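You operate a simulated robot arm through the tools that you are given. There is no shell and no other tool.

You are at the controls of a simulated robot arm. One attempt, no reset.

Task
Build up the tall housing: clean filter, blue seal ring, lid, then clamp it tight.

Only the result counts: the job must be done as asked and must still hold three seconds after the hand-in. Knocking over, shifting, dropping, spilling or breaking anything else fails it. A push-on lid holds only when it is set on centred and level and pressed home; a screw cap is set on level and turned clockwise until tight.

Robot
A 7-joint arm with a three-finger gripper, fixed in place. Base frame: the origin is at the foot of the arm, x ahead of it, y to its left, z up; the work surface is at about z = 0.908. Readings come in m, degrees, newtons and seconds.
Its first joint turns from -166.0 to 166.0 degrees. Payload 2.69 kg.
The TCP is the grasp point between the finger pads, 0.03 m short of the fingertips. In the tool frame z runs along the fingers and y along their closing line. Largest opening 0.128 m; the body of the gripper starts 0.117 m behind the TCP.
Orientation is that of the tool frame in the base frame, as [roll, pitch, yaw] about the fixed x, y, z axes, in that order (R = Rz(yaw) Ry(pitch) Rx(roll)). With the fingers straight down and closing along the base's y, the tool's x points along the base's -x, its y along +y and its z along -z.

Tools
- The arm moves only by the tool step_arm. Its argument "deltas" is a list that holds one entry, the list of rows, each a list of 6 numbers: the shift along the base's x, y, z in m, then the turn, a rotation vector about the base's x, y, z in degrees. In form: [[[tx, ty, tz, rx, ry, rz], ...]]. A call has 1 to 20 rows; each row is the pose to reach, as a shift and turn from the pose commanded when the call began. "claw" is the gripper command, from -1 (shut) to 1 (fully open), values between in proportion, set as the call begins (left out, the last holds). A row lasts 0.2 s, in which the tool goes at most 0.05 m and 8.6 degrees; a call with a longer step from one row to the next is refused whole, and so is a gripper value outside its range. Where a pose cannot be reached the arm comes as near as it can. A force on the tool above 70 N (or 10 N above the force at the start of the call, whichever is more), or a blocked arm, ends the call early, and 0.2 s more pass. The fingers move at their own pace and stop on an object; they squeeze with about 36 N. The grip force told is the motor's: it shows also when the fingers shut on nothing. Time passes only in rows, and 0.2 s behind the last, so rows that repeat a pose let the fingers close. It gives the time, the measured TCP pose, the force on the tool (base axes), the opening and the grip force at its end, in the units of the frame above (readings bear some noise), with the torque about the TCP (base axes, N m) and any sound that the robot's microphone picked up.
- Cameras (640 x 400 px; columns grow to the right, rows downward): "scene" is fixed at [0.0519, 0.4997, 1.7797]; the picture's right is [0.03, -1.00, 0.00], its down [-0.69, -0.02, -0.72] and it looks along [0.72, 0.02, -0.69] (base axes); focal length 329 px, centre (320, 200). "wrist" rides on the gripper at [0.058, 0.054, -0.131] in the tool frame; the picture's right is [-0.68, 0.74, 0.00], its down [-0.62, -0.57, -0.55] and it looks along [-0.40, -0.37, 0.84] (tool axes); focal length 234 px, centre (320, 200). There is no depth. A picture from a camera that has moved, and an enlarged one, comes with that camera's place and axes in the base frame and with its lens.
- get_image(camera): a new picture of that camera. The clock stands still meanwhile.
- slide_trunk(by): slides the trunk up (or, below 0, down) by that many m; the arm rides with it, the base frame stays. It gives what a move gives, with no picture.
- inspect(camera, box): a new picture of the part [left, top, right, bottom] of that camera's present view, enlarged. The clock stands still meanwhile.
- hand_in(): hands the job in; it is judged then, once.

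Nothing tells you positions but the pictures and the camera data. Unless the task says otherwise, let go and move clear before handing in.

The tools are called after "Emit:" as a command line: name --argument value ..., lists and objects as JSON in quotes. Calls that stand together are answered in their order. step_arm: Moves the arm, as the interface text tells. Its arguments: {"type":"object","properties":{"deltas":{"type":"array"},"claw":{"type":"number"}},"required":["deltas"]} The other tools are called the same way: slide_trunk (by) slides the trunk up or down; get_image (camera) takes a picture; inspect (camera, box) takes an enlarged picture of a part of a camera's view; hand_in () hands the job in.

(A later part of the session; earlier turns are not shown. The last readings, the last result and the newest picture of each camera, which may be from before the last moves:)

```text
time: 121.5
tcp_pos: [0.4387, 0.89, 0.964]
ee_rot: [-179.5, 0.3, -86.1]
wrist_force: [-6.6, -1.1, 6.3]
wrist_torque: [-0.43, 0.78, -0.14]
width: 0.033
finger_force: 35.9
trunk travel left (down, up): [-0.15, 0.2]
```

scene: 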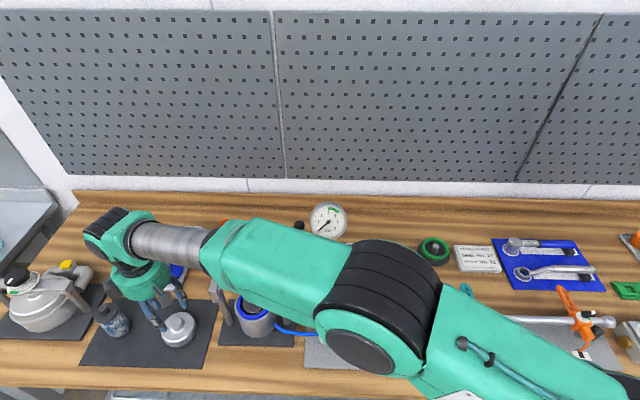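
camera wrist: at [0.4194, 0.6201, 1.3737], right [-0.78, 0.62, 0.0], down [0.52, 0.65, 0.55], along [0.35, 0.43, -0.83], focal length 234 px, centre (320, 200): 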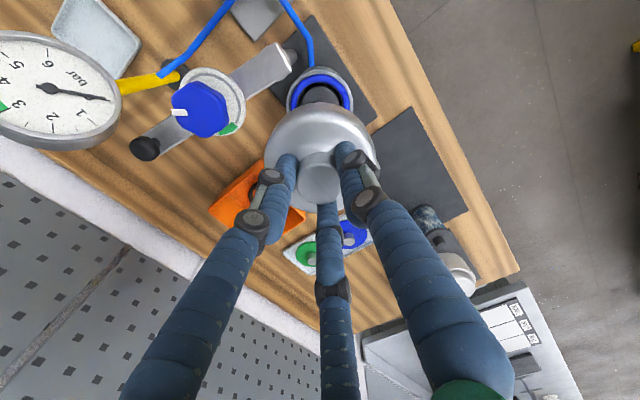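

The lid is on the mat. I'll release and go up, then head back above the filter with a narrow opening.

Emit:
step_arm --deltas '[[[0, 0, 0.0005, 0, 0, 0], [0, 0, 0.0005, 0, 0, 0]]]' --claw -0.2

Emit:
step_arm --deltas '[[[0, 0, 0.02, 0, 0, 0], [0, 0, 0.05, 0, 0, 0], [0, 0, 0.09, 0, 0, 0], [0, 0, 0.13, 0, 0, 0], [0, 0, 0.17, 0, 0, 0], [0, 0, 0.21, 0, 0, 0], [0, 0, 0.25, 0, 0, 0], [0.004, -0.03, 0.27, 0, 0, 0], [0.009, -0.065, 0.27, 0, 0, 0], [0.014, -0.1, 0.27, 0, 0, 0], [0.019, -0.14, 0.27, 0, 0, 0], [0.024, -0.175, 0.27, 0, 0, 0], [0.029, -0.21, 0.24, 0, 0, 0], [0.029, -0.21, 0.19, 0, 0, 0], [0.029, -0.21, 0.14, 0, 0, 0], [0.029, -0.21, 0.115, 0, 0, 0], [0.029, -0.21, 0.115, 0, 0, 0]]]' --claw -0.53

Emit:
inspect --camera "wrist" --box '[260, 90, 380, 210]'

Emit:
inspect --camera "scene" --box '[130, 265, 310, 345]'

```text
time: 122.1
tcp_pos: [0.4396, 0.8905, 0.964]
ee_rot: [-179.5, 0.2, -86.0]
wrist_force: [1.2, 2.2, 6.1]
wrist_torque: [-0.08, -0.01, 0.04]
width: 0.0512
finger_force: 0.1
trunk travel left (down, up): [-0.15, 0.2]
```

```text
time: 125.7
tcp_pos: [0.4672, 0.6797, 1.0817]
ee_rot: [-179.4, 0.4, -86.1]
wrist_force: [1.8, 1.8, 23.1]
wrist_torque: [-0.25, 0.11, 0.01]
width: 0.0329
finger_force: 36.1
trunk travel left (down, up): [-0.15, 0.2]
```

```text
3.33 times, centred on (320, 150) of wrist
camera zoom: at [0.4159, 0.6175, 1.2097], right [-0.78, 0.62, 0.0], down [0.52, 0.65, 0.56], along [0.35, 0.44, -0.83], focal length 781 px, centre (320, 367)
```

zoom: 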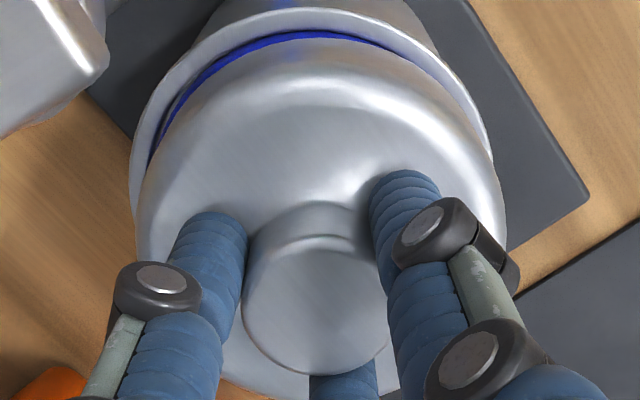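

```text
3.56 times, centred on (220, 305) of scene
camera zoom: at [0.0519, 0.4997, 1.7797], right [0.03, -1.0, 0.0], down [-0.69, -0.02, -0.72], along [0.72, 0.02, -0.69], focal length 1170 px, centre (676, -173)
```

zoom: 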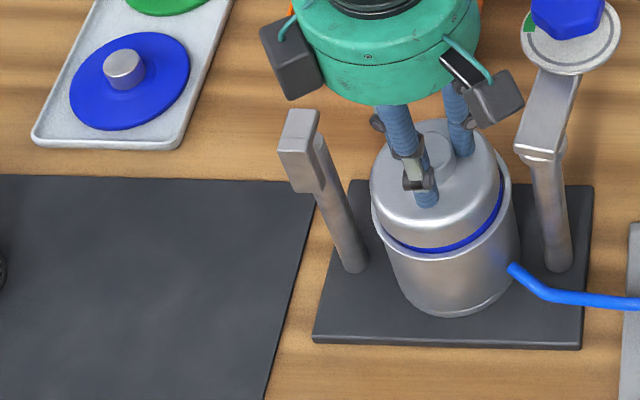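

My mistake: the narrow claw setting closed on the lid's knob again and carried it back here. Nothing is damaged. I'll lift it off and return it to the mat.

Emit:
step_arm --deltas '[[[0, 0, 0.01, 0, 0, 0], [0, 0, 0.03, 0, 0, 0], [0, 0, 0.07, 0, 0, 0], [0, 0, 0.11, 0, 0, 0], [0, 0, 0.15, 0, 0, 0], [0, 0, 0.165, -0.4, -0.4, 0], [-0.004, 0.03, 0.165, -0.4, -0.4, 0], [-0.009, 0.065, 0.165, -0.4, -0.4, 0], [-0.014, 0.1, 0.165, -0.4, -0.4, 0], [-0.019, 0.14, 0.165, -0.4, -0.4, 0], [-0.024, 0.175, 0.165, -0.4, -0.4, 0], [-0.028, 0.21, 0.14, -0.4, -0.4, 0], [-0.028, 0.21, 0.1, -0.4, -0.4, 0], [-0.028, 0.21, 0.05, -0.4, -0.4, 0], [-0.028, 0.21, 0, -0.4, -0.4, 0], [-0.028, 0.21, -0.04, -0.4, -0.4, 0], [-0.028, 0.21, -0.08, -0.4, -0.4, 0], [-0.028, 0.21, -0.105, -0.4, -0.4, 0], [-0.028, 0.21, -0.105, -0.4, -0.4, 0]]]' --claw -1

Emit:
get_image --camera "wrist"

Emit:
inspect --camera "scene" --box '[100, 270, 310, 360]'

```text
time: 129.7
tcp_pos: [0.4403, 0.889, 0.9731]
ee_rot: [-179.2, -0.2, -86.1]
wrist_force: [-0.2, 0.3, -5.3]
wrist_torque: [-0.01, 0.01, 0.01]
width: 0.0331
finger_force: 36.1
trunk travel left (down, up): [-0.15, 0.2]
```

```text
taken
camera wrist: at [0.389, 0.8277, 1.1019], right [-0.78, 0.62, -0.01], down [0.51, 0.66, 0.55], along [0.35, 0.43, -0.83], focal length 234 px, centre (320, 200)
```

wrist: 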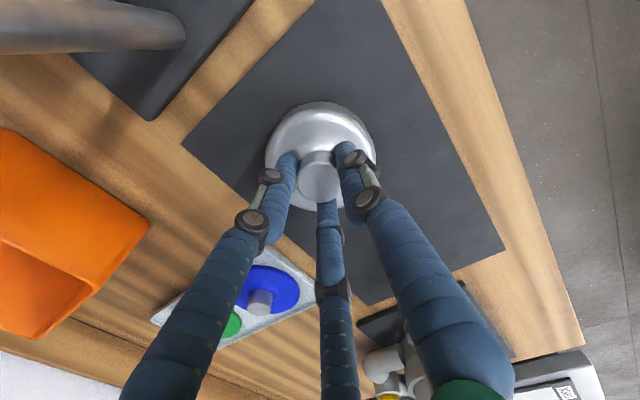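

```text
3.05 times, centred on (205, 315) of scene
camera zoom: at [0.0519, 0.4997, 1.7797], right [0.03, -1.0, 0.0], down [-0.69, -0.02, -0.72], along [0.72, 0.02, -0.69], focal length 1003 px, centre (670, -150)
```

zoom: 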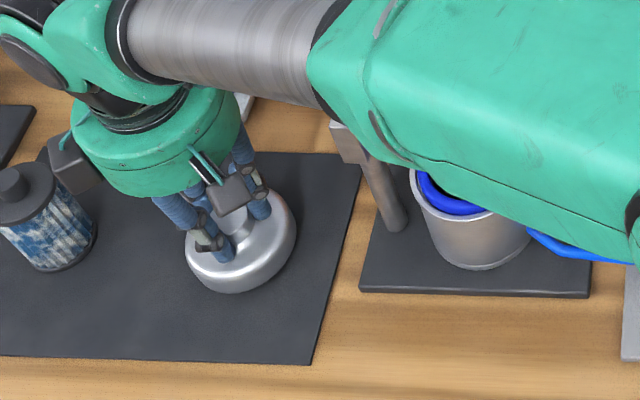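

The tool has picked up a slight tilt, about 0.8°. I'll correct it, then set the lid down and release properly.

Emit:
step_arm --deltas '[[[0, 0, 0, 0.14, 0.8, 0], [0, 0, -0.003, 0.14, 0.8, 0], [0, 0, -0.006, 0.14, 0.8, 0], [0, 0, -0.0075, 0.14, 0.8, 0], [0, 0, -0.0075, 0.14, 0.8, 0]]]'

```text
time: 130.9
tcp_pos: [0.4408, 0.8891, 0.9656]
ee_rot: [180.0, -0.1, -86.0]
wrist_force: [-0.3, -0.5, 0.1]
wrist_torque: [0.15, -0.14, 0.01]
width: 0.0331
finger_force: 35.9
trunk travel left (down, up): [-0.15, 0.2]
```

Emit:
step_arm --deltas '[[[0, 0, -0.001, 0, 0, 0], [0, 0, -0.001, 0, 0, 0]]]'

Emit:
step_arm --deltas '[[[0, 0, 0, 0, 0, 0], [0, 0, 0, 0, 0, 0]]]' --claw 0.0

Emit:
step_arm --deltas '[[[0, 0, 0.01, 0, 0, 0], [0, 0, 0.03, 0, 0, 0], [0, 0, 0.06, 0, 0, 0], [0, 0, 0.1, 0, 0, 0], [0, 0, 0.14, 0, 0, 0], [0, 0, 0.18, 0, 0, 0], [0, 0, 0.22, 0, 0, 0], [0, 0, 0.22, 0, 0, 0]]]' --claw 0.0

Emit:
inspect --camera "wrist" --box '[240, 60, 400, 180]'

```text
time: 131.5
tcp_pos: [0.4395, 0.8885, 0.966]
ee_rot: [-179.9, 0.1, -86.0]
wrist_force: [-1.7, -1.7, 8.1]
wrist_torque: [0.13, -0.39, 0.02]
width: 0.0328
finger_force: 35.6
trunk travel left (down, up): [-0.15, 0.2]
```

```text
time: 132.1
tcp_pos: [0.4404, 0.8889, 0.9641]
ee_rot: [180.0, 0.0, -85.9]
wrist_force: [-0.6, -0.3, -0.1]
wrist_torque: [-0.04, 0.01, 0.04]
width: 0.0642
finger_force: 0.1
trunk travel left (down, up): [-0.15, 0.2]
```

```text
time: 133.9
tcp_pos: [0.4407, 0.8905, 1.1837]
ee_rot: [-180.0, 0.0, -86.0]
wrist_force: [0.1, -0.3, 0.2]
wrist_torque: [0.01, -0.01, -0.03]
width: 0.0643
finger_force: 0.1
trunk travel left (down, up): [-0.15, 0.2]
```

```text
3.33 times, centred on (320, 120) of wrist
camera zoom: at [0.391, 0.8297, 1.3136], right [-0.78, 0.62, 0.0], down [0.52, 0.65, 0.55], along [0.34, 0.43, -0.84], focal length 781 px, centre (320, 467)
```

zoom: 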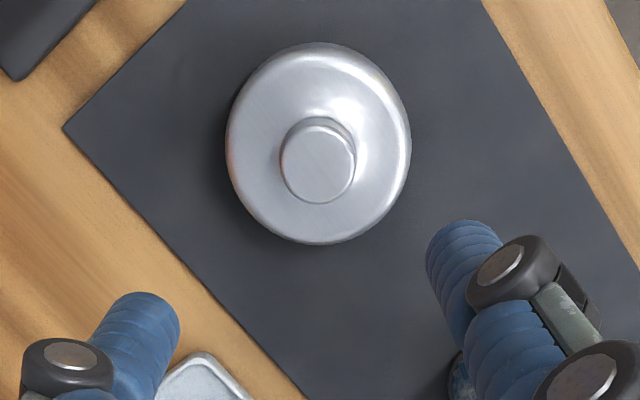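

The lid is resting on the mat. Now I'll go to the filter and narrow the claw only once I'm clear of the lid.

Emit:
step_arm --deltas '[[[0.004, -0.03, 0.02, 0, 0, 0], [0.009, -0.065, 0.02, 0, 0, 0], [0.014, -0.1, 0.02, 0, 0, 0], [0.019, -0.14, 0.02, 0, 0, 0], [0.024, -0.175, 0.02, 0, 0, 0], [0.0274, -0.211, 0.01, 0, 0, 0], [0.0274, -0.211, -0.01, 0, 0, 0], [0.0274, -0.211, -0.01, 0, 0, 0]]]' --claw 0.0

Emit:
step_arm --deltas '[[[0, 0, 0, 0, 0, 0], [0, 0, -0.03, 0, 0, 0], [0, 0, -0.06, 0, 0, 0], [0, 0, -0.09, 0, 0, 0], [0, 0, -0.095, 0, 0, 0], [0, 0, -0.095, 0, 0, 0]]]' --claw -0.53

Emit:
inspect --camera "wrist" --box '[260, 90, 380, 210]'

Emit:
inspect --camera "scene" --box '[230, 275, 290, 325]'

```text
time: 135.7
tcp_pos: [0.4658, 0.6792, 1.1742]
ee_rot: [-179.9, 0.0, -86.2]
wrist_force: [0.2, -0.4, -1.1]
wrist_torque: [-0.03, -0.06, 0.0]
width: 0.064
finger_force: 0.1
trunk travel left (down, up): [-0.15, 0.2]
```

```text
time: 137.1
tcp_pos: [0.4657, 0.6786, 1.0797]
ee_rot: [-180.0, 0.0, -85.9]
wrist_force: [0.7, -0.2, -0.7]
wrist_torque: [-0.02, 0.01, -0.01]
width: 0.0299
finger_force: 0.0
trunk travel left (down, up): [-0.15, 0.2]
```

```text
3.33 times, centred on (320, 150) of wrist
camera zoom: at [0.4166, 0.6164, 1.2096], right [-0.78, 0.62, 0.0], down [0.52, 0.65, 0.55], along [0.34, 0.43, -0.84], focal length 781 px, centre (320, 367)
```

zoom: 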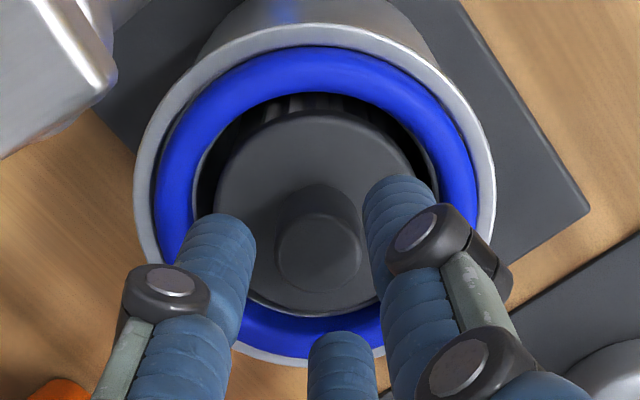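

```text
8.00 times, centred on (260, 300) of scene
camera zoom: at [0.0519, 0.4997, 1.7797], right [0.03, -1.0, 0.0], down [-0.69, -0.02, -0.72], along [0.72, 0.02, -0.69], focal length 2633 px, centre (800, -600)
```

zoom: 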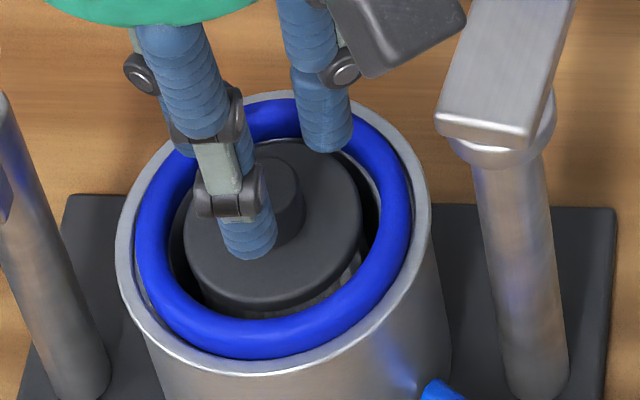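

The knob is centred. I'll grip the filter and lift it straight out so I can look into the empty housing from above.

Emit:
step_arm --deltas '[[[0, 0, -0.012, 0, 0, 0], [0, 0, -0.022, 0, 0, 0], [0, 0, -0.029, 0, 0, 0], [0, 0, -0.029, 0, 0, 0]]]'

Emit:
step_arm --deltas '[[[0, 0, 0, 0, 0, 0], [0, 0, 0, 0, 0, 0], [0, 0, 0, 0, 0, 0]]]' --claw -1

Emit:
step_arm --deltas '[[[0, 0, 0.01, 0, 0, 0], [0, 0, 0.025, 0, 0, 0], [0, 0, 0.045, 0, 0, 0], [0, 0, 0.07, 0, 0, 0], [0, 0, 0.1, 0, 0, 0], [0, 0, 0.13, 0, 0, 0], [0, 0, 0.17, 0, 0, 0], [0, 0, 0.21, 0, 0, 0], [0.01, 0.012, 0.25, 0, 0, 0], [0.025, 0.03, 0.27, 0, 0, 0], [0.04, 0.048, 0.27, 0, 0, 0], [0.051, 0.0635, 0.27, 0, 0, 0], [0.051, 0.0635, 0.27, 0, 0, 0]]]'

Emit:
get_image --camera "wrist"

Emit:
inspect --camera "wrist" --box '[270, 0, 370, 90]'

Emit:
inspect --camera "scene" --box '[180, 150, 310, 340]'

```text
time: 138.1
tcp_pos: [0.466, 0.679, 1.0509]
ee_rot: [-180.0, 0.1, -85.9]
wrist_force: [0.0, 0.8, -0.9]
wrist_torque: [0.01, -0.04, -0.04]
width: 0.03
finger_force: 0.2
trunk travel left (down, up): [-0.15, 0.2]
```

```text
time: 138.9
tcp_pos: [0.4679, 0.6776, 1.0508]
ee_rot: [-179.9, 0.1, -86.0]
wrist_force: [0.2, -0.4, -0.2]
wrist_torque: [-0.09, -0.07, -0.01]
width: 0.0207
finger_force: 36.2
trunk travel left (down, up): [-0.15, 0.2]
```

```text
time: 141.7
tcp_pos: [0.518, 0.7397, 1.3212]
ee_rot: [179.9, 0.1, -86.1]
wrist_force: [-0.2, -0.2, -2.1]
wrist_torque: [-0.02, 0.03, 0.04]
width: 0.0211
finger_force: 36.1
trunk travel left (down, up): [-0.15, 0.2]
```

```text
taken
camera wrist: at [0.4684, 0.6798, 1.45], right [-0.78, 0.62, 0.0], down [0.52, 0.65, 0.55], along [0.34, 0.43, -0.84], focal length 234 px, centre (320, 200)
```

wrist: 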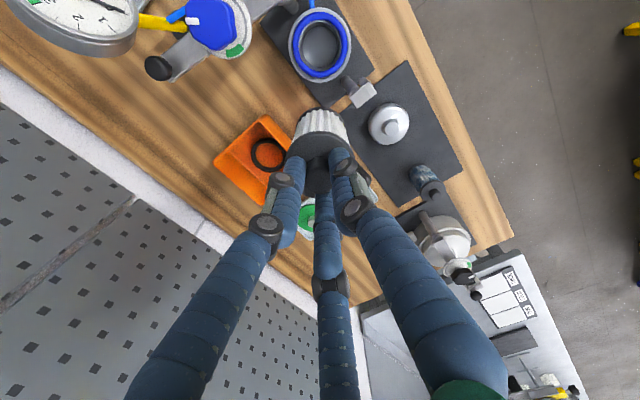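

```text
4.44 times, centred on (320, 45) of wrist
camera zoom: at [0.4684, 0.6798, 1.45], right [-0.78, 0.62, 0.0], down [0.52, 0.65, 0.55], along [0.34, 0.43, -0.84], focal length 1041 px, centre (320, 889)
```

zoom: 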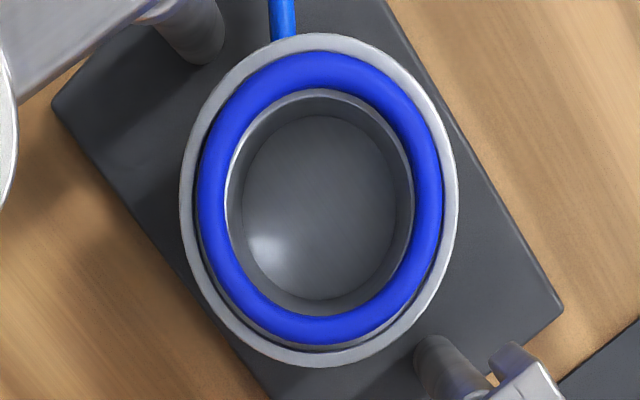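

```text
2.11 times, centred on (245, 245) of scene
camera zoom: at [0.0519, 0.4997, 1.7797], right [0.03, -1.0, 0.0], down [-0.69, -0.02, -0.72], along [0.72, 0.02, -0.69], focal length 693 px, centre (478, 105)
```

zoom: 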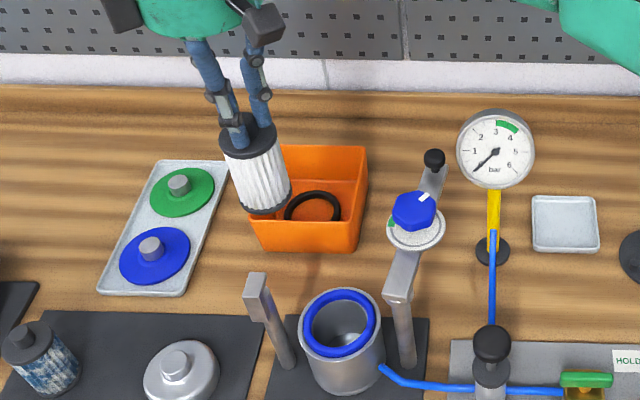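

From above, the floor is flat with no spigot, so the filter was seated properly. Going back over the force readings, the lid's contact was spread out to the ring radius, so the lid was most likely already on the seal ring rather than on the filter knob. I'll put the filter back, centred.

Emit:
step_arm --deltas '[[[-0.0125, -0.0153, 0, 0, 0, 0], [-0.025, -0.0306, 0, 0, 0, 0], [-0.0375, -0.0459, 0, 0, 0, 0], [-0.05, -0.0612, -0.01, 0, 0, 0], [-0.05, -0.0612, -0.05, 0, 0, 0], [-0.05, -0.0612, -0.09, 0, 0, 0], [-0.05, -0.0612, -0.13, 0, 0, 0], [-0.05, -0.0612, -0.165, 0, 0, 0], [-0.05, -0.0612, -0.165, 0, 0, 0]]]'

Emit:
inspect --camera "wrist" --box '[260, 70, 380, 180]'

Emit:
inspect --camera "scene" --box '[225, 260, 295, 320]'

```text
time: 143.7
tcp_pos: [0.4695, 0.681, 1.1557]
ee_rot: [180.0, 0.0, -86.0]
wrist_force: [0.9, 0.4, -1.5]
wrist_torque: [-0.05, 0.05, -0.03]
width: 0.0209
finger_force: 36.1
trunk travel left (down, up): [-0.15, 0.2]
```

```text
3.64 times, centred on (320, 125) of wrist
camera zoom: at [0.4201, 0.6196, 1.2846], right [-0.78, 0.62, 0.0], down [0.52, 0.65, 0.55], along [0.34, 0.43, -0.84], focal length 852 px, centre (320, 473)
```

zoom: 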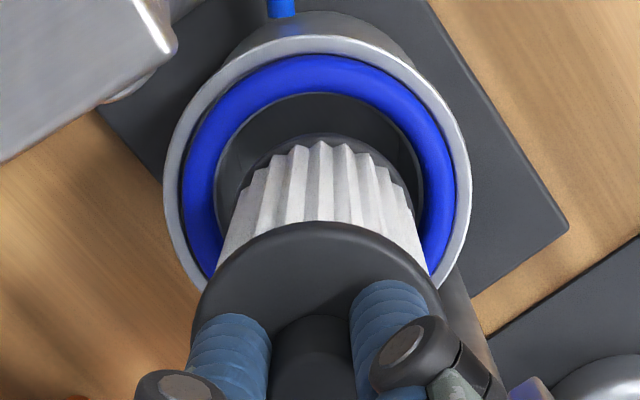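

```text
6.67 times, centred on (260, 290) of scene
camera zoom: at [0.0519, 0.4997, 1.7797], right [0.03, -1.0, 0.0], down [-0.69, -0.02, -0.72], along [0.72, 0.02, -0.69], focal length 2194 px, centre (720, -400)
```

zoom: 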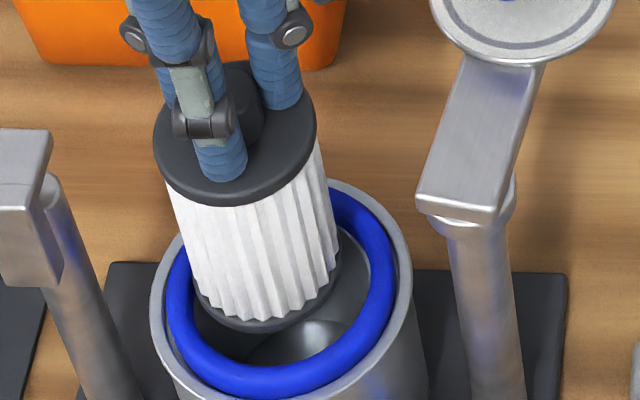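

Emit:
step_arm --deltas '[[[-0.0015, -0.001, 0, 0, 0, 0], [-0.0015, -0.001, -0.02, 0, 0, 0], [-0.0015, -0.001, -0.04, 0, 0, 0], [-0.0015, -0.001, -0.06, 0, 0, 0], [-0.0015, -0.001, -0.08, 0, 0, 0], [-0.0015, -0.001, -0.095, 0, 0, 0], [-0.0015, -0.001, -0.095, 0, 0, 0]]]'

Emit:
step_arm --deltas '[[[0, 0, -0.003, 0, 0, 0], [0, 0, -0.006, 0, 0, 0], [0, 0, -0.008, 0, 0, 0], [0, 0, -0.008, 0, 0, 0]]]'

```text
time: 145.3
tcp_pos: [0.4665, 0.6788, 1.0607]
ee_rot: [179.9, 0.0, -86.0]
wrist_force: [-0.2, -0.1, -2.2]
wrist_torque: [-0.01, -0.03, -0.01]
width: 0.0207
finger_force: 35.9
trunk travel left (down, up): [-0.15, 0.2]
```

```text
time: 146.3
tcp_pos: [0.4675, 0.6793, 1.0526]
ee_rot: [-180.0, -0.1, -86.0]
wrist_force: [0.1, -0.2, -2.0]
wrist_torque: [0.03, 0.04, 0.0]
width: 0.0207
finger_force: 35.8
trunk travel left (down, up): [-0.15, 0.2]
```

Emit:
step_arm --deltas '[[[0, 0, -0.001, 0, 0, 0], [0, 0, -0.002, 0, 0, 0], [0, 0, -0.003, 0, 0, 0], [0, 0, -0.003, 0, 0, 0]]]'

```text
time: 147.3
tcp_pos: [0.4671, 0.6801, 1.052]
ee_rot: [180.0, 0.0, -86.1]
wrist_force: [3.3, -2.4, 13.4]
wrist_torque: [-0.68, -0.41, 0.05]
width: 0.0208
finger_force: 36.2
trunk travel left (down, up): [-0.15, 0.2]
```

Emit:
step_arm --deltas '[[[0, 0, 0.001, 0, 0, 0], [0, 0, 0.001, 0, 0, 0]]]'

Emit:
step_arm --deltas '[[[0, 0, 0, 0, 0, 0], [0, 0, 0, 0, 0, 0]]]' --claw -0.53

Emit:
step_arm --deltas '[[[0, 0, 0.01, 0, 0, 0], [0, 0, 0.03, 0, 0, 0], [0, 0, 0.06, 0, 0, 0], [0, 0, 0.09, 0, 0, 0], [0.013, 0.016, 0.12, 0, 0, 0], [0.027, 0.032, 0.14, 0, 0, 0], [0.04, 0.048, 0.14, 0, 0, 0], [0.05, 0.0618, 0.14, 0, 0, 0], [0.05, 0.0618, 0.14, 0, 0, 0]]]'

Emit:
inspect --camera "wrist" --box '[270, 0, 370, 90]'

Emit:
inspect --camera "scene" --box '[230, 275, 290, 325]'

```text
time: 147.9
tcp_pos: [0.4677, 0.6791, 1.0517]
ee_rot: [-180.0, -0.1, -86.0]
wrist_force: [2.8, 1.4, 10.0]
wrist_torque: [-0.09, -0.32, 0.04]
width: 0.0209
finger_force: 36.1
trunk travel left (down, up): [-0.15, 0.2]
```

```text
time: 148.5
tcp_pos: [0.4667, 0.6797, 1.0504]
ee_rot: [-180.0, 0.1, -85.9]
wrist_force: [0.2, -0.7, 0.5]
wrist_torque: [0.01, -0.01, -0.04]
width: 0.0298
finger_force: 0.2
trunk travel left (down, up): [-0.15, 0.2]
```

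```text
time: 150.5
tcp_pos: [0.5168, 0.7428, 1.1908]
ee_rot: [180.0, 0.0, -86.0]
wrist_force: [0.5, -0.5, -0.1]
wrist_torque: [-0.02, 0.04, 0.03]
width: 0.0302
finger_force: 0.1
trunk travel left (down, up): [-0.15, 0.2]
```

```text
4.44 times, centred on (320, 45) of wrist
camera zoom: at [0.468, 0.6816, 1.3199], right [-0.78, 0.62, 0.0], down [0.52, 0.65, 0.55], along [0.34, 0.43, -0.84], focal length 1041 px, centre (320, 889)
```

zoom: 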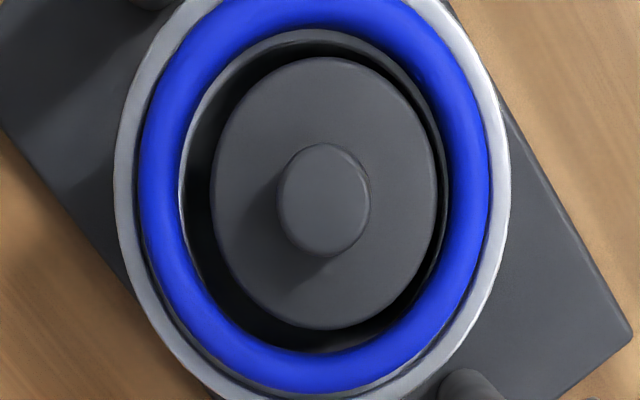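

```text
8.00 times, centred on (260, 300) of scene
camera zoom: at [0.0519, 0.4997, 1.7797], right [0.03, -1.0, 0.0], down [-0.69, -0.02, -0.72], along [0.72, 0.02, -0.69], focal length 2633 px, centre (800, -600)
```

zoom: 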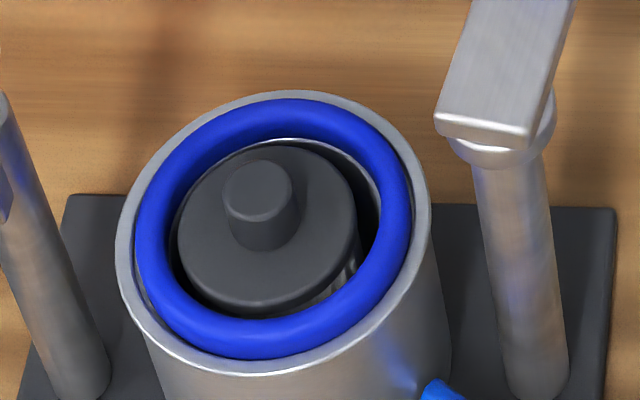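

The filter is about 2 mm off, toward −x, +y. I'll nudge it once more for a good centre before fitting the lid.

Emit:
step_arm --deltas '[[[-0.0125, -0.0155, 0, 0, 0, 0], [-0.025, -0.031, 0, 0, 0, 0], [-0.038, -0.0465, 0, 0, 0, 0], [-0.0505, -0.062, -0.02, 0, 0, 0], [-0.0505, -0.062, -0.06, 0, 0, 0], [-0.0505, -0.062, -0.1, 0, 0, 0], [-0.0505, -0.062, -0.128, 0, 0, 0], [-0.0505, -0.062, -0.14, 0, 0, 0], [-0.0505, -0.062, -0.14, 0, 0, 0]]]' --claw -0.53

Emit:
inspect --camera "wrist" --box '[260, 90, 380, 210]'

```text
time: 152.5
tcp_pos: [0.4663, 0.6821, 1.0492]
ee_rot: [-180.0, 0.1, -86.0]
wrist_force: [-0.2, 0.4, -0.3]
wrist_torque: [0.01, 0.01, -0.02]
width: 0.0303
finger_force: 0.0
trunk travel left (down, up): [-0.15, 0.2]
```

```text
3.33 times, centred on (320, 150) of wrist
camera zoom: at [0.4168, 0.6201, 1.18], right [-0.78, 0.62, 0.0], down [0.52, 0.65, 0.55], along [0.34, 0.43, -0.84], focal length 781 px, centre (320, 367)
```

zoom: 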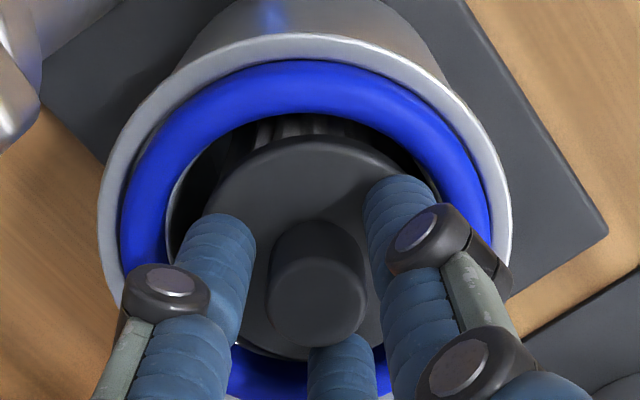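

Emit:
step_arm --deltas '[[[0, 0, 0, 0, 0, 0], [0, 0, 0, 0, 0, 0], [0, 0, 0, 0, 0, 0]]]' --claw -1

Emit:
step_arm --deltas '[[[0, 0, 0.003, 0, 0, 0], [0.0009, -0.0006, 0.005, 0, 0, 0], [0.0018, -0.0012, 0.005, 0, 0, 0], [0.0018, -0.0012, 0.003, 0, 0, 0], [0.0018, -0.0012, 0.001, 0, 0, 0], [0.0018, -0.0012, 0.001, 0, 0, 0]]]'

```text
time: 153.3
tcp_pos: [0.4659, 0.6818, 1.0518]
ee_rot: [179.9, 0.0, -86.1]
wrist_force: [-0.2, 0.0, 0.1]
wrist_torque: [-0.02, 0.01, -0.02]
width: 0.0206
finger_force: 35.6
trunk travel left (down, up): [-0.15, 0.2]
```

```text
time: 154.7
tcp_pos: [0.4693, 0.6788, 1.0533]
ee_rot: [179.9, 0.0, -85.9]
wrist_force: [-0.2, -0.1, -0.8]
wrist_torque: [0.0, -0.02, -0.01]
width: 0.021
finger_force: 36.1
trunk travel left (down, up): [-0.15, 0.2]
```

Emit:
step_arm --deltas '[[[0, 0, -0.001, 0, 0, 0], [0, 0, -0.002, 0, 0, 0], [0, 0, -0.002, 0, 0, 0]]]'

Emit:
step_arm --deltas '[[[0, 0, 0, 0, 0, 0], [0, 0, 0, 0, 0, 0]]]' --claw -0.53

Emit:
step_arm --deltas '[[[0, 0, 0.01, 0, 0, 0], [0, 0, 0.03, 0, 0, 0], [0, 0, 0.06, 0, 0, 0], [0, 0, 0.09, 0, 0, 0], [0.013, 0.016, 0.12, 0, 0, 0], [0.027, 0.032, 0.14, 0, 0, 0], [0.04, 0.048, 0.14, 0, 0, 0], [0.049, 0.0618, 0.14, 0, 0, 0], [0.049, 0.0618, 0.14, 0, 0, 0]]]'

Emit:
inspect --camera "wrist" --box '[270, 0, 370, 90]'

```text
time: 155.5
tcp_pos: [0.4685, 0.6781, 1.051]
ee_rot: [179.9, 0.0, -86.0]
wrist_force: [0.7, -0.2, 0.3]
wrist_torque: [-0.01, -0.04, 0.0]
width: 0.0209
finger_force: 36.0
trunk travel left (down, up): [-0.15, 0.2]
```

```text
time: 156.1
tcp_pos: [0.4683, 0.6794, 1.0494]
ee_rot: [-179.9, 0.0, -86.0]
wrist_force: [0.0, 0.2, 1.1]
wrist_torque: [0.02, -0.02, 0.0]
width: 0.0302
finger_force: 0.1
trunk travel left (down, up): [-0.15, 0.2]
```

```text
time: 158.1
tcp_pos: [0.5175, 0.7411, 1.19]
ee_rot: [-180.0, 0.0, -86.0]
wrist_force: [-0.3, -0.3, -0.3]
wrist_torque: [-0.03, 0.02, 0.02]
width: 0.0302
finger_force: 0.1
trunk travel left (down, up): [-0.15, 0.2]
```

```text
4.44 times, centred on (320, 45) of wrist
camera zoom: at [0.4681, 0.6792, 1.3193], right [-0.78, 0.62, 0.0], down [0.52, 0.65, 0.55], along [0.34, 0.43, -0.84], focal length 1041 px, centre (320, 889)
```

zoom: 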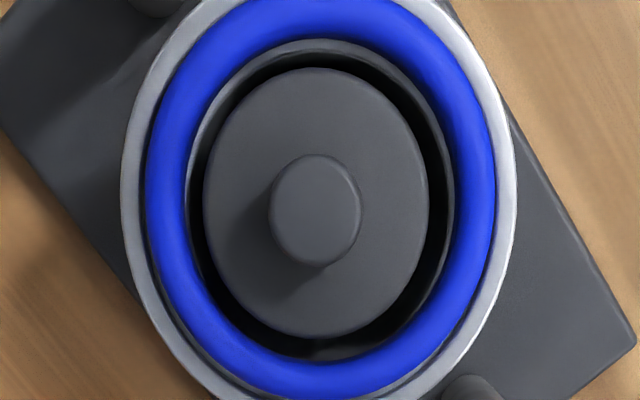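

The filter is within about 1.3 mm of centre and the ring is undisturbed. Now I'll fetch the lid with the claw opened wide.

Emit:
step_arm --deltas '[[[0, 0, 0.03, 0, 0, 0], [-0.013, 0.025, 0.03, 0, 0, 0], [-0.026, 0.05, 0.03, 0, 0, 0], [-0.04, 0.075, 0.03, 0, 0, 0], [-0.055, 0.1, 0.03, 0, 0, 0], [-0.068, 0.125, 0.02, 0, 0, 0], [-0.078, 0.147, -0.01, 0, 0, 0], [-0.078, 0.147, -0.05, 0, 0, 0], [-0.078, 0.147, -0.09, 0, 0, 0], [-0.078, 0.147, -0.13, 0, 0, 0], [-0.078, 0.147, -0.16, 0, 0, 0], [-0.078, 0.147, -0.16, 0, 0, 0]]]' --claw 0.0

Emit:
inspect --camera "wrist" --box '[250, 80, 390, 200]'

```text
time: 160.7
tcp_pos: [0.4401, 0.8887, 1.0276]
ee_rot: [-180.0, 0.0, -86.0]
wrist_force: [-0.4, 0.1, 0.4]
wrist_torque: [-0.03, 0.02, -0.01]
width: 0.0643
finger_force: 0.0
trunk travel left (down, up): [-0.15, 0.2]
```

```text
3.33 times, centred on (320, 140) of wrist
camera zoom: at [0.3897, 0.8266, 1.1586], right [-0.78, 0.62, 0.0], down [0.52, 0.65, 0.55], along [0.34, 0.43, -0.84], focal length 781 px, centre (320, 400)
```

zoom: 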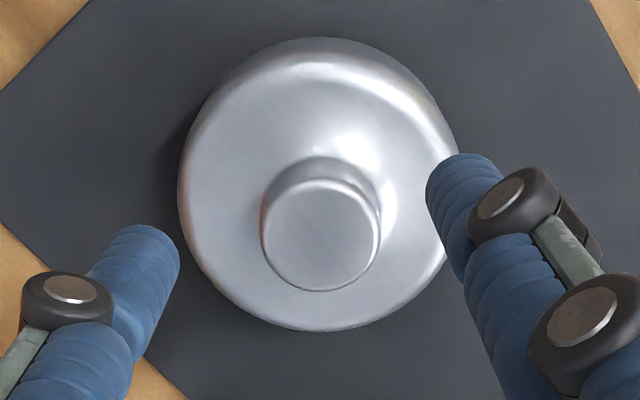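

Emit:
step_arm --deltas '[[[0.0003, 0.0004, -0.02, 0, 0, 0], [0.0003, 0.0004, -0.04, 0, 0, 0], [0.0003, 0.0004, -0.054, 0, 0, 0], [0.0003, 0.0004, -0.062, 0, 0, 0], [0.0003, 0.0004, -0.062, 0, 0, 0]]]'

Emit:
step_arm --deltas '[[[0, 0, 0, 0, 0, 0], [0, 0, 0, 0, 0, 0], [0, 0, 0, 0, 0, 0]]]' --claw -1

Emit:
inspect --camera "wrist" --box '[250, 100, 390, 220]'

```text
time: 161.9
tcp_pos: [0.4404, 0.888, 0.9672]
ee_rot: [180.0, 0.0, -86.0]
wrist_force: [0.2, -0.2, -0.1]
wrist_torque: [0.01, -0.01, -0.01]
width: 0.0638
finger_force: 0.1
trunk travel left (down, up): [-0.15, 0.2]
```

```text
time: 162.7
tcp_pos: [0.44, 0.8879, 0.9677]
ee_rot: [-180.0, 0.0, -85.9]
wrist_force: [2.9, 3.5, 1.0]
wrist_torque: [0.06, 0.05, -0.07]
width: 0.0327
finger_force: 36.1
trunk travel left (down, up): [-0.15, 0.2]
```

```text
3.33 times, centred on (320, 160) of wrist
camera zoom: at [0.3899, 0.8267, 1.098], right [-0.78, 0.62, 0.0], down [0.52, 0.65, 0.55], along [0.34, 0.43, -0.84], focal length 781 px, centre (320, 333)
```

zoom: 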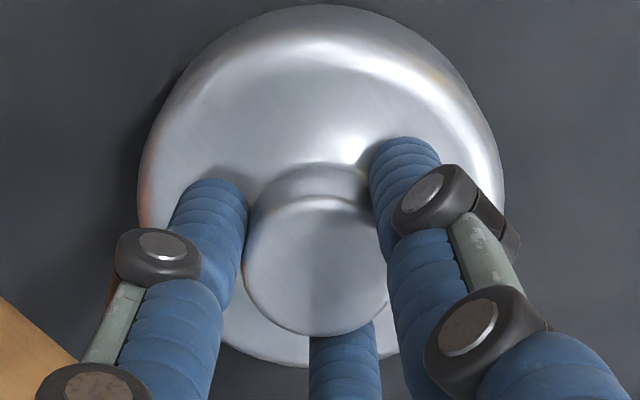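

The lid is gripped. I'll lift it and take it to the housing.

Emit:
step_arm --deltas '[[[0, 0, 0.005, 0, 0, 0], [0, 0, 0.015, 0, 0, 0], [0, 0, 0.035, 0, 0, 0], [0, 0, 0.065, 0, 0, 0], [0, 0, 0.1, 0, 0, 0], [0, 0, 0.14, 0, 0, 0], [0, 0, 0.18, 0, 0, 0], [0, 0, 0.22, 0, 0, 0], [0, 0, 0.26, 0, 0, 0], [0, 0, 0.275, 0, 0, 0], [0.004, -0.03, 0.28, 0, 0, 0], [0.009, -0.065, 0.28, 0, 0, 0], [0.014, -0.1, 0.28, 0, 0, 0], [0.019, -0.14, 0.28, 0, 0, 0], [0.024, -0.175, 0.28, 0, 0, 0], [0.029, -0.208, 0.26, 0, 0, 0], [0.029, -0.208, 0.22, 0, 0, 0], [0.029, -0.208, 0.18, 0, 0, 0], [0.029, -0.208, 0.145, 0, 0, 0], [0.029, -0.208, 0.145, 0, 0, 0]]]'

Emit:
inspect --camera "wrist" --box '[240, 70, 400, 190]'

Emit:
inspect --camera "scene" --box '[215, 250, 305, 330]'

```text
time: 166.9
tcp_pos: [0.466, 0.6796, 1.1123]
ee_rot: [180.0, -0.1, -85.9]
wrist_force: [0.7, -0.1, -6.5]
wrist_torque: [-0.05, 0.04, 0.0]
width: 0.033
finger_force: 35.7
trunk travel left (down, up): [-0.15, 0.2]
```

```text
3.33 times, centred on (320, 130) of wrist
camera zoom: at [0.4162, 0.6185, 1.2413], right [-0.78, 0.62, 0.0], down [0.52, 0.65, 0.55], along [0.34, 0.43, -0.84], focal length 781 px, centre (320, 433)
```

zoom: 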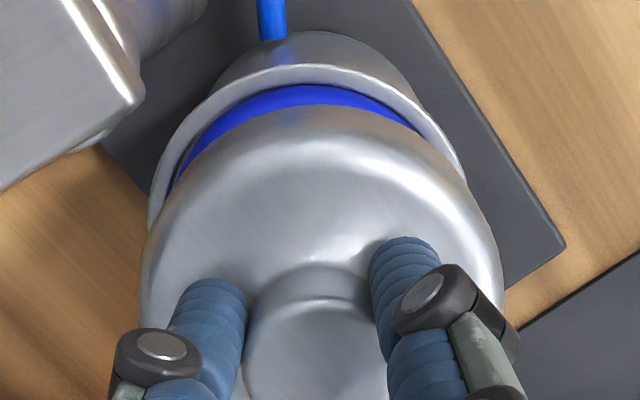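

```text
5.00 times, centred on (260, 290) of scene
camera zoom: at [0.0519, 0.4997, 1.7797], right [0.03, -1.0, 0.0], down [-0.69, -0.02, -0.72], along [0.72, 0.02, -0.69], focal length 1645 px, centre (620, -250)
```

zoom: 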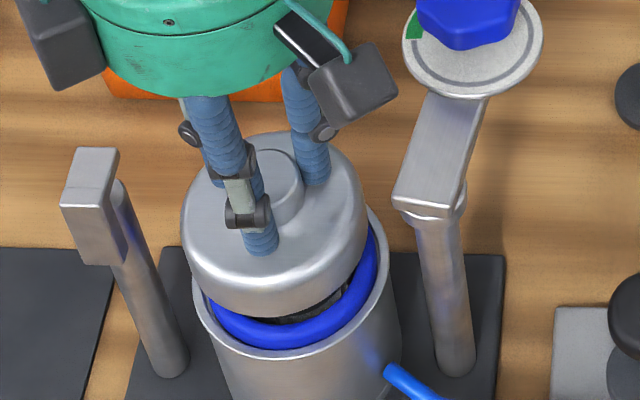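

Emit:
step_arm --deltas '[[[0.0032, -0.0006, -0.01, 0, 0, 0], [0.0032, -0.0006, -0.02, 0, 0, 0], [0.0032, -0.0006, -0.025, 0, 0, 0], [0.0032, -0.0006, -0.025, 0, 0, 0]]]'

Emit:
inspect --camera "wrist" --box '[250, 80, 390, 180]'

Emit:
inspect --camera "scene" --box '[230, 275, 290, 325]'

```text
time: 167.9
tcp_pos: [0.4702, 0.6793, 1.0869]
ee_rot: [180.0, 0.0, -86.0]
wrist_force: [-0.3, -0.1, -5.0]
wrist_torque: [-0.01, 0.01, 0.01]
width: 0.033
finger_force: 36.0
trunk travel left (down, up): [-0.15, 0.2]
```

```text
4.00 times, centred on (320, 130) of wrist
camera zoom: at [0.4215, 0.6173, 1.2166], right [-0.78, 0.62, 0.0], down [0.52, 0.65, 0.55], along [0.34, 0.43, -0.84], focal length 937 px, centre (320, 480)
```

zoom: 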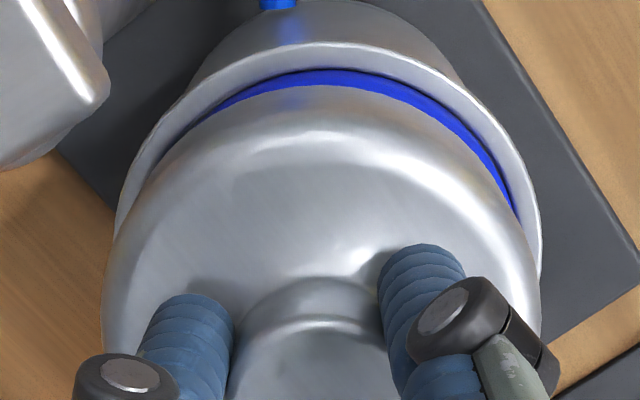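

```text
8.00 times, centred on (260, 300) of scene
camera zoom: at [0.0519, 0.4997, 1.7797], right [0.03, -1.0, 0.0], down [-0.69, -0.02, -0.72], along [0.72, 0.02, -0.69], focal length 2633 px, centre (800, -600)
```

zoom: 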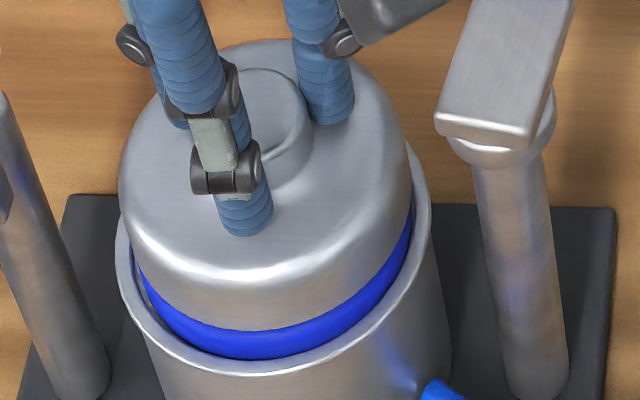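

Emit:
step_arm --deltas '[[[-0.0015, 0.001, 0, 0, 0, 0], [-0.0015, 0.001, -0.002, 0, 0, 0], [-0.0015, 0.001, -0.002, 0, 0, 0]]]'

Emit:
inspect --camera "wrist" --box '[250, 80, 390, 180]'

```text
time: 168.7
tcp_pos: [0.4709, 0.68, 1.0845]
ee_rot: [180.0, 0.0, -86.0]
wrist_force: [0.0, -0.2, -5.3]
wrist_torque: [0.03, -0.01, 0.0]
width: 0.033
finger_force: 36.2
trunk travel left (down, up): [-0.15, 0.2]
```

```text
4.00 times, centred on (320, 130) of wrist
camera zoom: at [0.4209, 0.6188, 1.2149], right [-0.78, 0.62, 0.0], down [0.52, 0.65, 0.55], along [0.34, 0.43, -0.84], focal length 937 px, centre (320, 480)
```

zoom: 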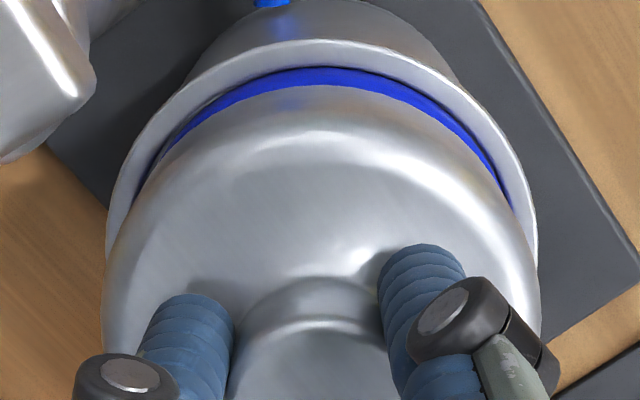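

Emit:
step_arm --deltas '[[[-0.0008, -0.001, 0, 0, 0, 0], [-0.0008, -0.001, -0.002, 0, 0, 0], [-0.0008, -0.001, -0.002, 0, 0, 0]]]'

Emit:
step_arm --deltas '[[[0, 0, -0.0008, 0, 0, 0], [0, 0, -0.0015, 0, 0, 0], [0, 0, -0.0015, 0, 0, 0]]]'

```text
time: 169.5
tcp_pos: [0.4689, 0.6797, 1.0836]
ee_rot: [-180.0, 0.0, -86.0]
wrist_force: [0.2, -0.4, -4.1]
wrist_torque: [-0.05, 0.05, 0.01]
width: 0.0329
finger_force: 35.8
trunk travel left (down, up): [-0.15, 0.2]
```

```text
time: 170.3
tcp_pos: [0.4687, 0.6795, 1.0827]
ee_rot: [-179.9, 0.1, -86.0]
wrist_force: [3.1, 0.3, 8.6]
wrist_torque: [-0.45, -0.02, 0.05]
width: 0.0329
finger_force: 36.1
trunk travel left (down, up): [-0.15, 0.2]
```

There's contact at ring radius on the −y side, which confirms the lid is meeting the ring. I'll look before pressing.

Emit:
inspect --camera "wrist" --box '[250, 80, 390, 180]'

Emit:
inspect --camera "scene" --box '[230, 280, 290, 325]'

```text
4.00 times, centred on (320, 130) of wrist
camera zoom: at [0.4194, 0.6179, 1.2129], right [-0.78, 0.62, 0.0], down [0.52, 0.65, 0.55], along [0.34, 0.43, -0.83], focal length 937 px, centre (320, 480)
```

zoom: 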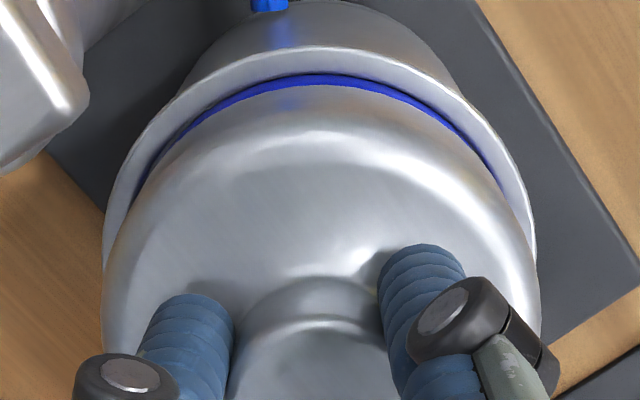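

```text
8.89 times, centred on (260, 302) of scene
camera zoom: at [0.0519, 0.4997, 1.7797], right [0.03, -1.0, 0.0], down [-0.69, -0.02, -0.72], along [0.72, 0.02, -0.69], focal length 2925 px, centre (853, -711)
```

zoom: 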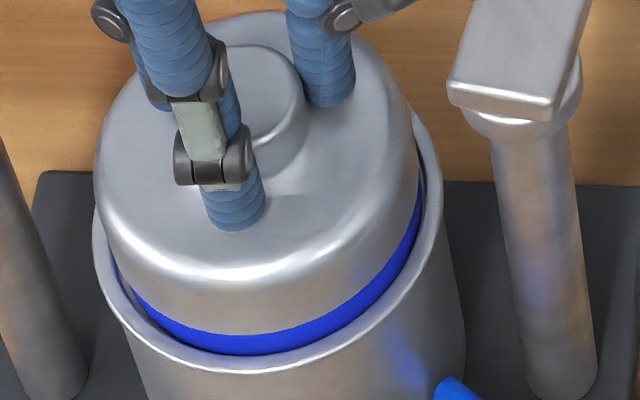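

The lid looks centred on the ring. I'll press gently in small increments.

Emit:
step_arm --deltas '[[[0, 0, -0.0005, 0, 0, 0], [0, 0, -0.001, 0, 0, 0], [0, 0, -0.001, 0, 0, 0]]]'

Emit:
step_arm --deltas '[[[0, 0, -0.0005, 0, 0, 0], [0, 0, -0.001, 0, 0, 0], [0, 0, -0.001, 0, 0, 0]]]'

```text
time: 171.1
tcp_pos: [0.4699, 0.6795, 1.0837]
ee_rot: [-179.9, 0.1, -86.0]
wrist_force: [-0.2, 4.6, 24.7]
wrist_torque: [-0.06, 0.17, 0.01]
width: 0.0329
finger_force: 36.0
trunk travel left (down, up): [-0.15, 0.2]
```

```text
time: 171.9
tcp_pos: [0.4699, 0.6795, 1.0806]
ee_rot: [-180.0, 0.1, -86.0]
wrist_force: [2.5, 11.1, 25.9]
wrist_torque: [0.31, -0.05, 0.06]
width: 0.0329
finger_force: 35.7
trunk travel left (down, up): [-0.15, 0.2]
```

It moved down a little, with a sideways force of 11 N toward +y, so the lid wants to go about a millimetre that way. I'll look and ease it over.

Emit:
step_arm --deltas '[[[0, 0.0007, 0, 0, 0, 0], [0, 0.001, 0, 0, 0, 0], [0, 0.001, 0, 0, 0, 0]]]'

Emit:
inspect --camera "wrist" --box '[250, 80, 390, 180]'

Emit:
inspect --camera "scene" --box '[230, 280, 290, 325]'

```text
time: 172.7
tcp_pos: [0.4708, 0.6791, 1.0808]
ee_rot: [-180.0, 0.0, -86.0]
wrist_force: [0.8, 8.0, 24.6]
wrist_torque: [0.35, 0.01, 0.02]
width: 0.0329
finger_force: 36.3
trunk travel left (down, up): [-0.15, 0.2]
```

```text
4.00 times, centred on (320, 130) of wrist
camera zoom: at [0.4196, 0.618, 1.21], right [-0.78, 0.62, 0.0], down [0.52, 0.65, 0.55], along [0.34, 0.43, -0.84], focal length 937 px, centre (320, 480)
```

zoom: 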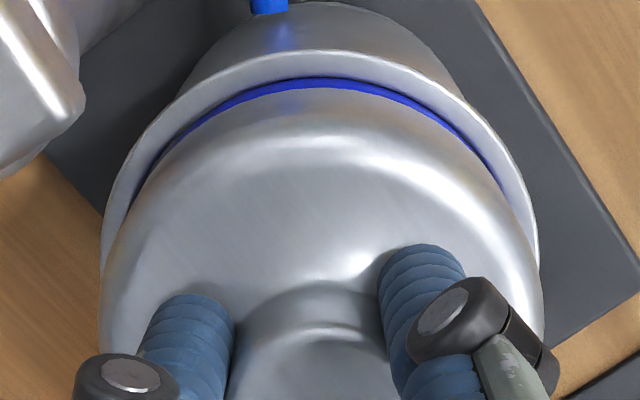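

```text
8.89 times, centred on (260, 302) of scene
camera zoom: at [0.0519, 0.4997, 1.7797], right [0.03, -1.0, 0.0], down [-0.69, -0.02, -0.72], along [0.72, 0.02, -0.69], focal length 2925 px, centre (853, -711)
```

zoom: 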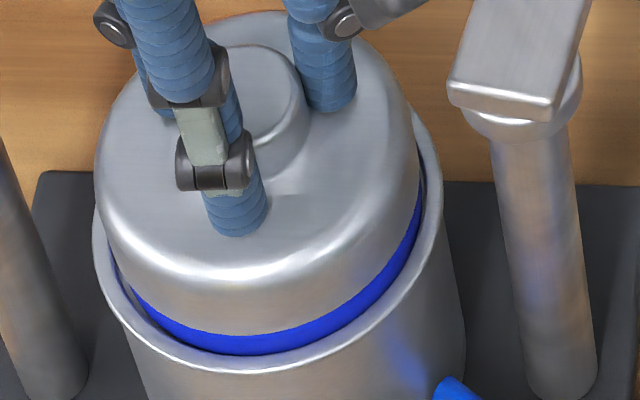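

The lid still stops about 7 mm above the ring, with the load near the centre, so the filter knob seems to meet its inside. I want to see the lid's underside. I'll lift it high and tilt it toward the scene camera.

Emit:
step_arm --deltas '[[[0, 0, 0.01, 0, 0, 0], [0, 0, 0.03, 0, 0, 0], [0, 0, 0.07, 0, 0, 0], [0, 0, 0.11, 0, 0, 0], [0, 0, 0.15, 0, 0, 0], [0, 0, 0.19, 0, 0, 0], [0, 0, 0.23, 0, 0, 0], [0, 0, 0.27, 0, 0, 0], [0, 0, 0.31, 0, 0, 0], [0, 0, 0.35, 0, 0, 0], [0, 0, 0.39, 0, 0, 0], [0, -0.03, 0.4, 0, 0, 0], [0, -0.06, 0.4, 0, 0, 0], [0, -0.1, 0.4, 0, 0, 0], [0, -0.14, 0.4, 0, 0, 0], [0, -0.18, 0.4, 0, 0, 0], [0, -0.2, 0.4, 0, 0, 0], [0, -0.2, 0.4, 0, 0, 0]]]'

Emit:
get_image --camera "scene"

```text
time: 176.5
tcp_pos: [0.4711, 0.4804, 1.4791]
ee_rot: [-180.0, 0.0, -86.0]
wrist_force: [-0.4, -0.6, -5.4]
wrist_torque: [0.03, 0.0, 0.0]
width: 0.0328
finger_force: 35.9
trunk travel left (down, up): [-0.15, 0.2]
```

```text
taken
```

scene: 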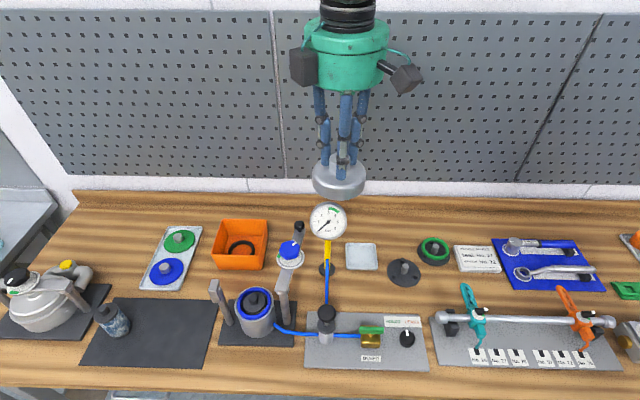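

Emit:
step_arm --deltas '[[[0, 0, 0, 0, 8, 0], [0, 0, 0, 0, 16, 0], [0, 0, 0, 0, 24, 0], [0, 0, 0, 0, 32, 0], [0, 0, 0, 0, 40, 0], [0, 0, 0, 0, 48, 0], [0, 0, 0, 0, 55, 0], [0, 0, 0, 0, 55, 0]]]'

Emit:
get_image --camera "scene"

```text
time: 178.3
tcp_pos: [0.421, 0.4513, 1.3923]
ee_rot: [125.3, 3.4, -87.6]
wrist_force: [-0.1, -0.5, -3.7]
wrist_torque: [0.02, -0.29, -0.03]
width: 0.0332
finger_force: 35.9
out of reach, approached as far as the arm can: row 5, 6, 7, 8
trunk travel left (down, up): [-0.15, 0.2]
```

```text
taken
```

scene: 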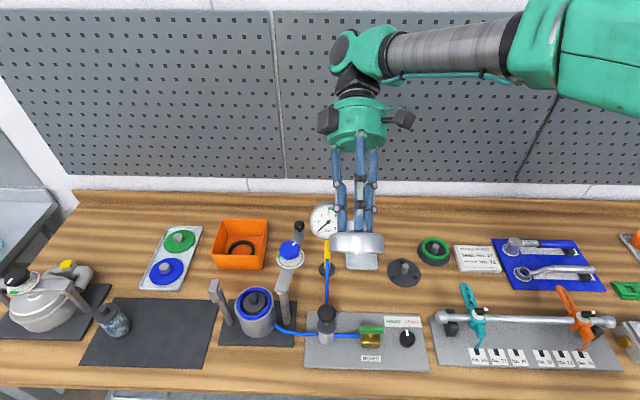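

Emit:
inspect --camera "scene" --box '[320, 210, 400, 275]'

```text
6.15 times, centred on (360, 242) of scene
camera zoom: at [0.0519, 0.4997, 1.7797], right [0.03, -1.0, 0.0], down [-0.69, -0.02, -0.72], along [0.72, 0.02, -0.69], focal length 2025 px, centre (74, -62)
```

zoom: 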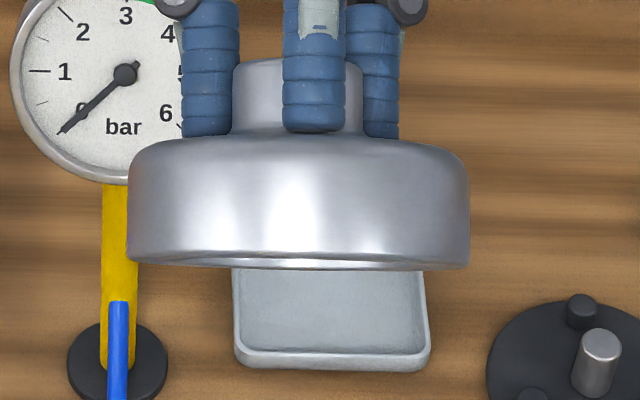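

The lid is edge-on to the camera. Raising the trunk will bring the underside into view.

Emit:
slide_trunk --by 0.15

Emit:
get_image --camera "scene"

```text
time: 180.1
tcp_pos: [0.4244, 0.4527, 1.5392]
ee_rot: [125.1, 3.2, -87.7]
wrist_force: [0.4, 0.3, -5.1]
wrist_torque: [0.02, -0.15, 0.0]
width: 0.033
finger_force: 36.4
trunk travel left (down, up): [-0.3, 0.05]
```

```text
taken
```

scene: 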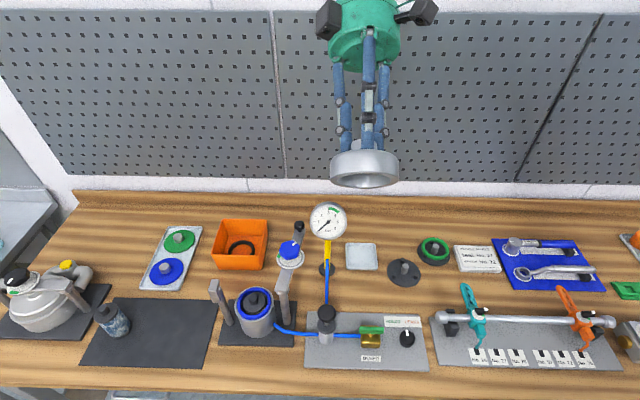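

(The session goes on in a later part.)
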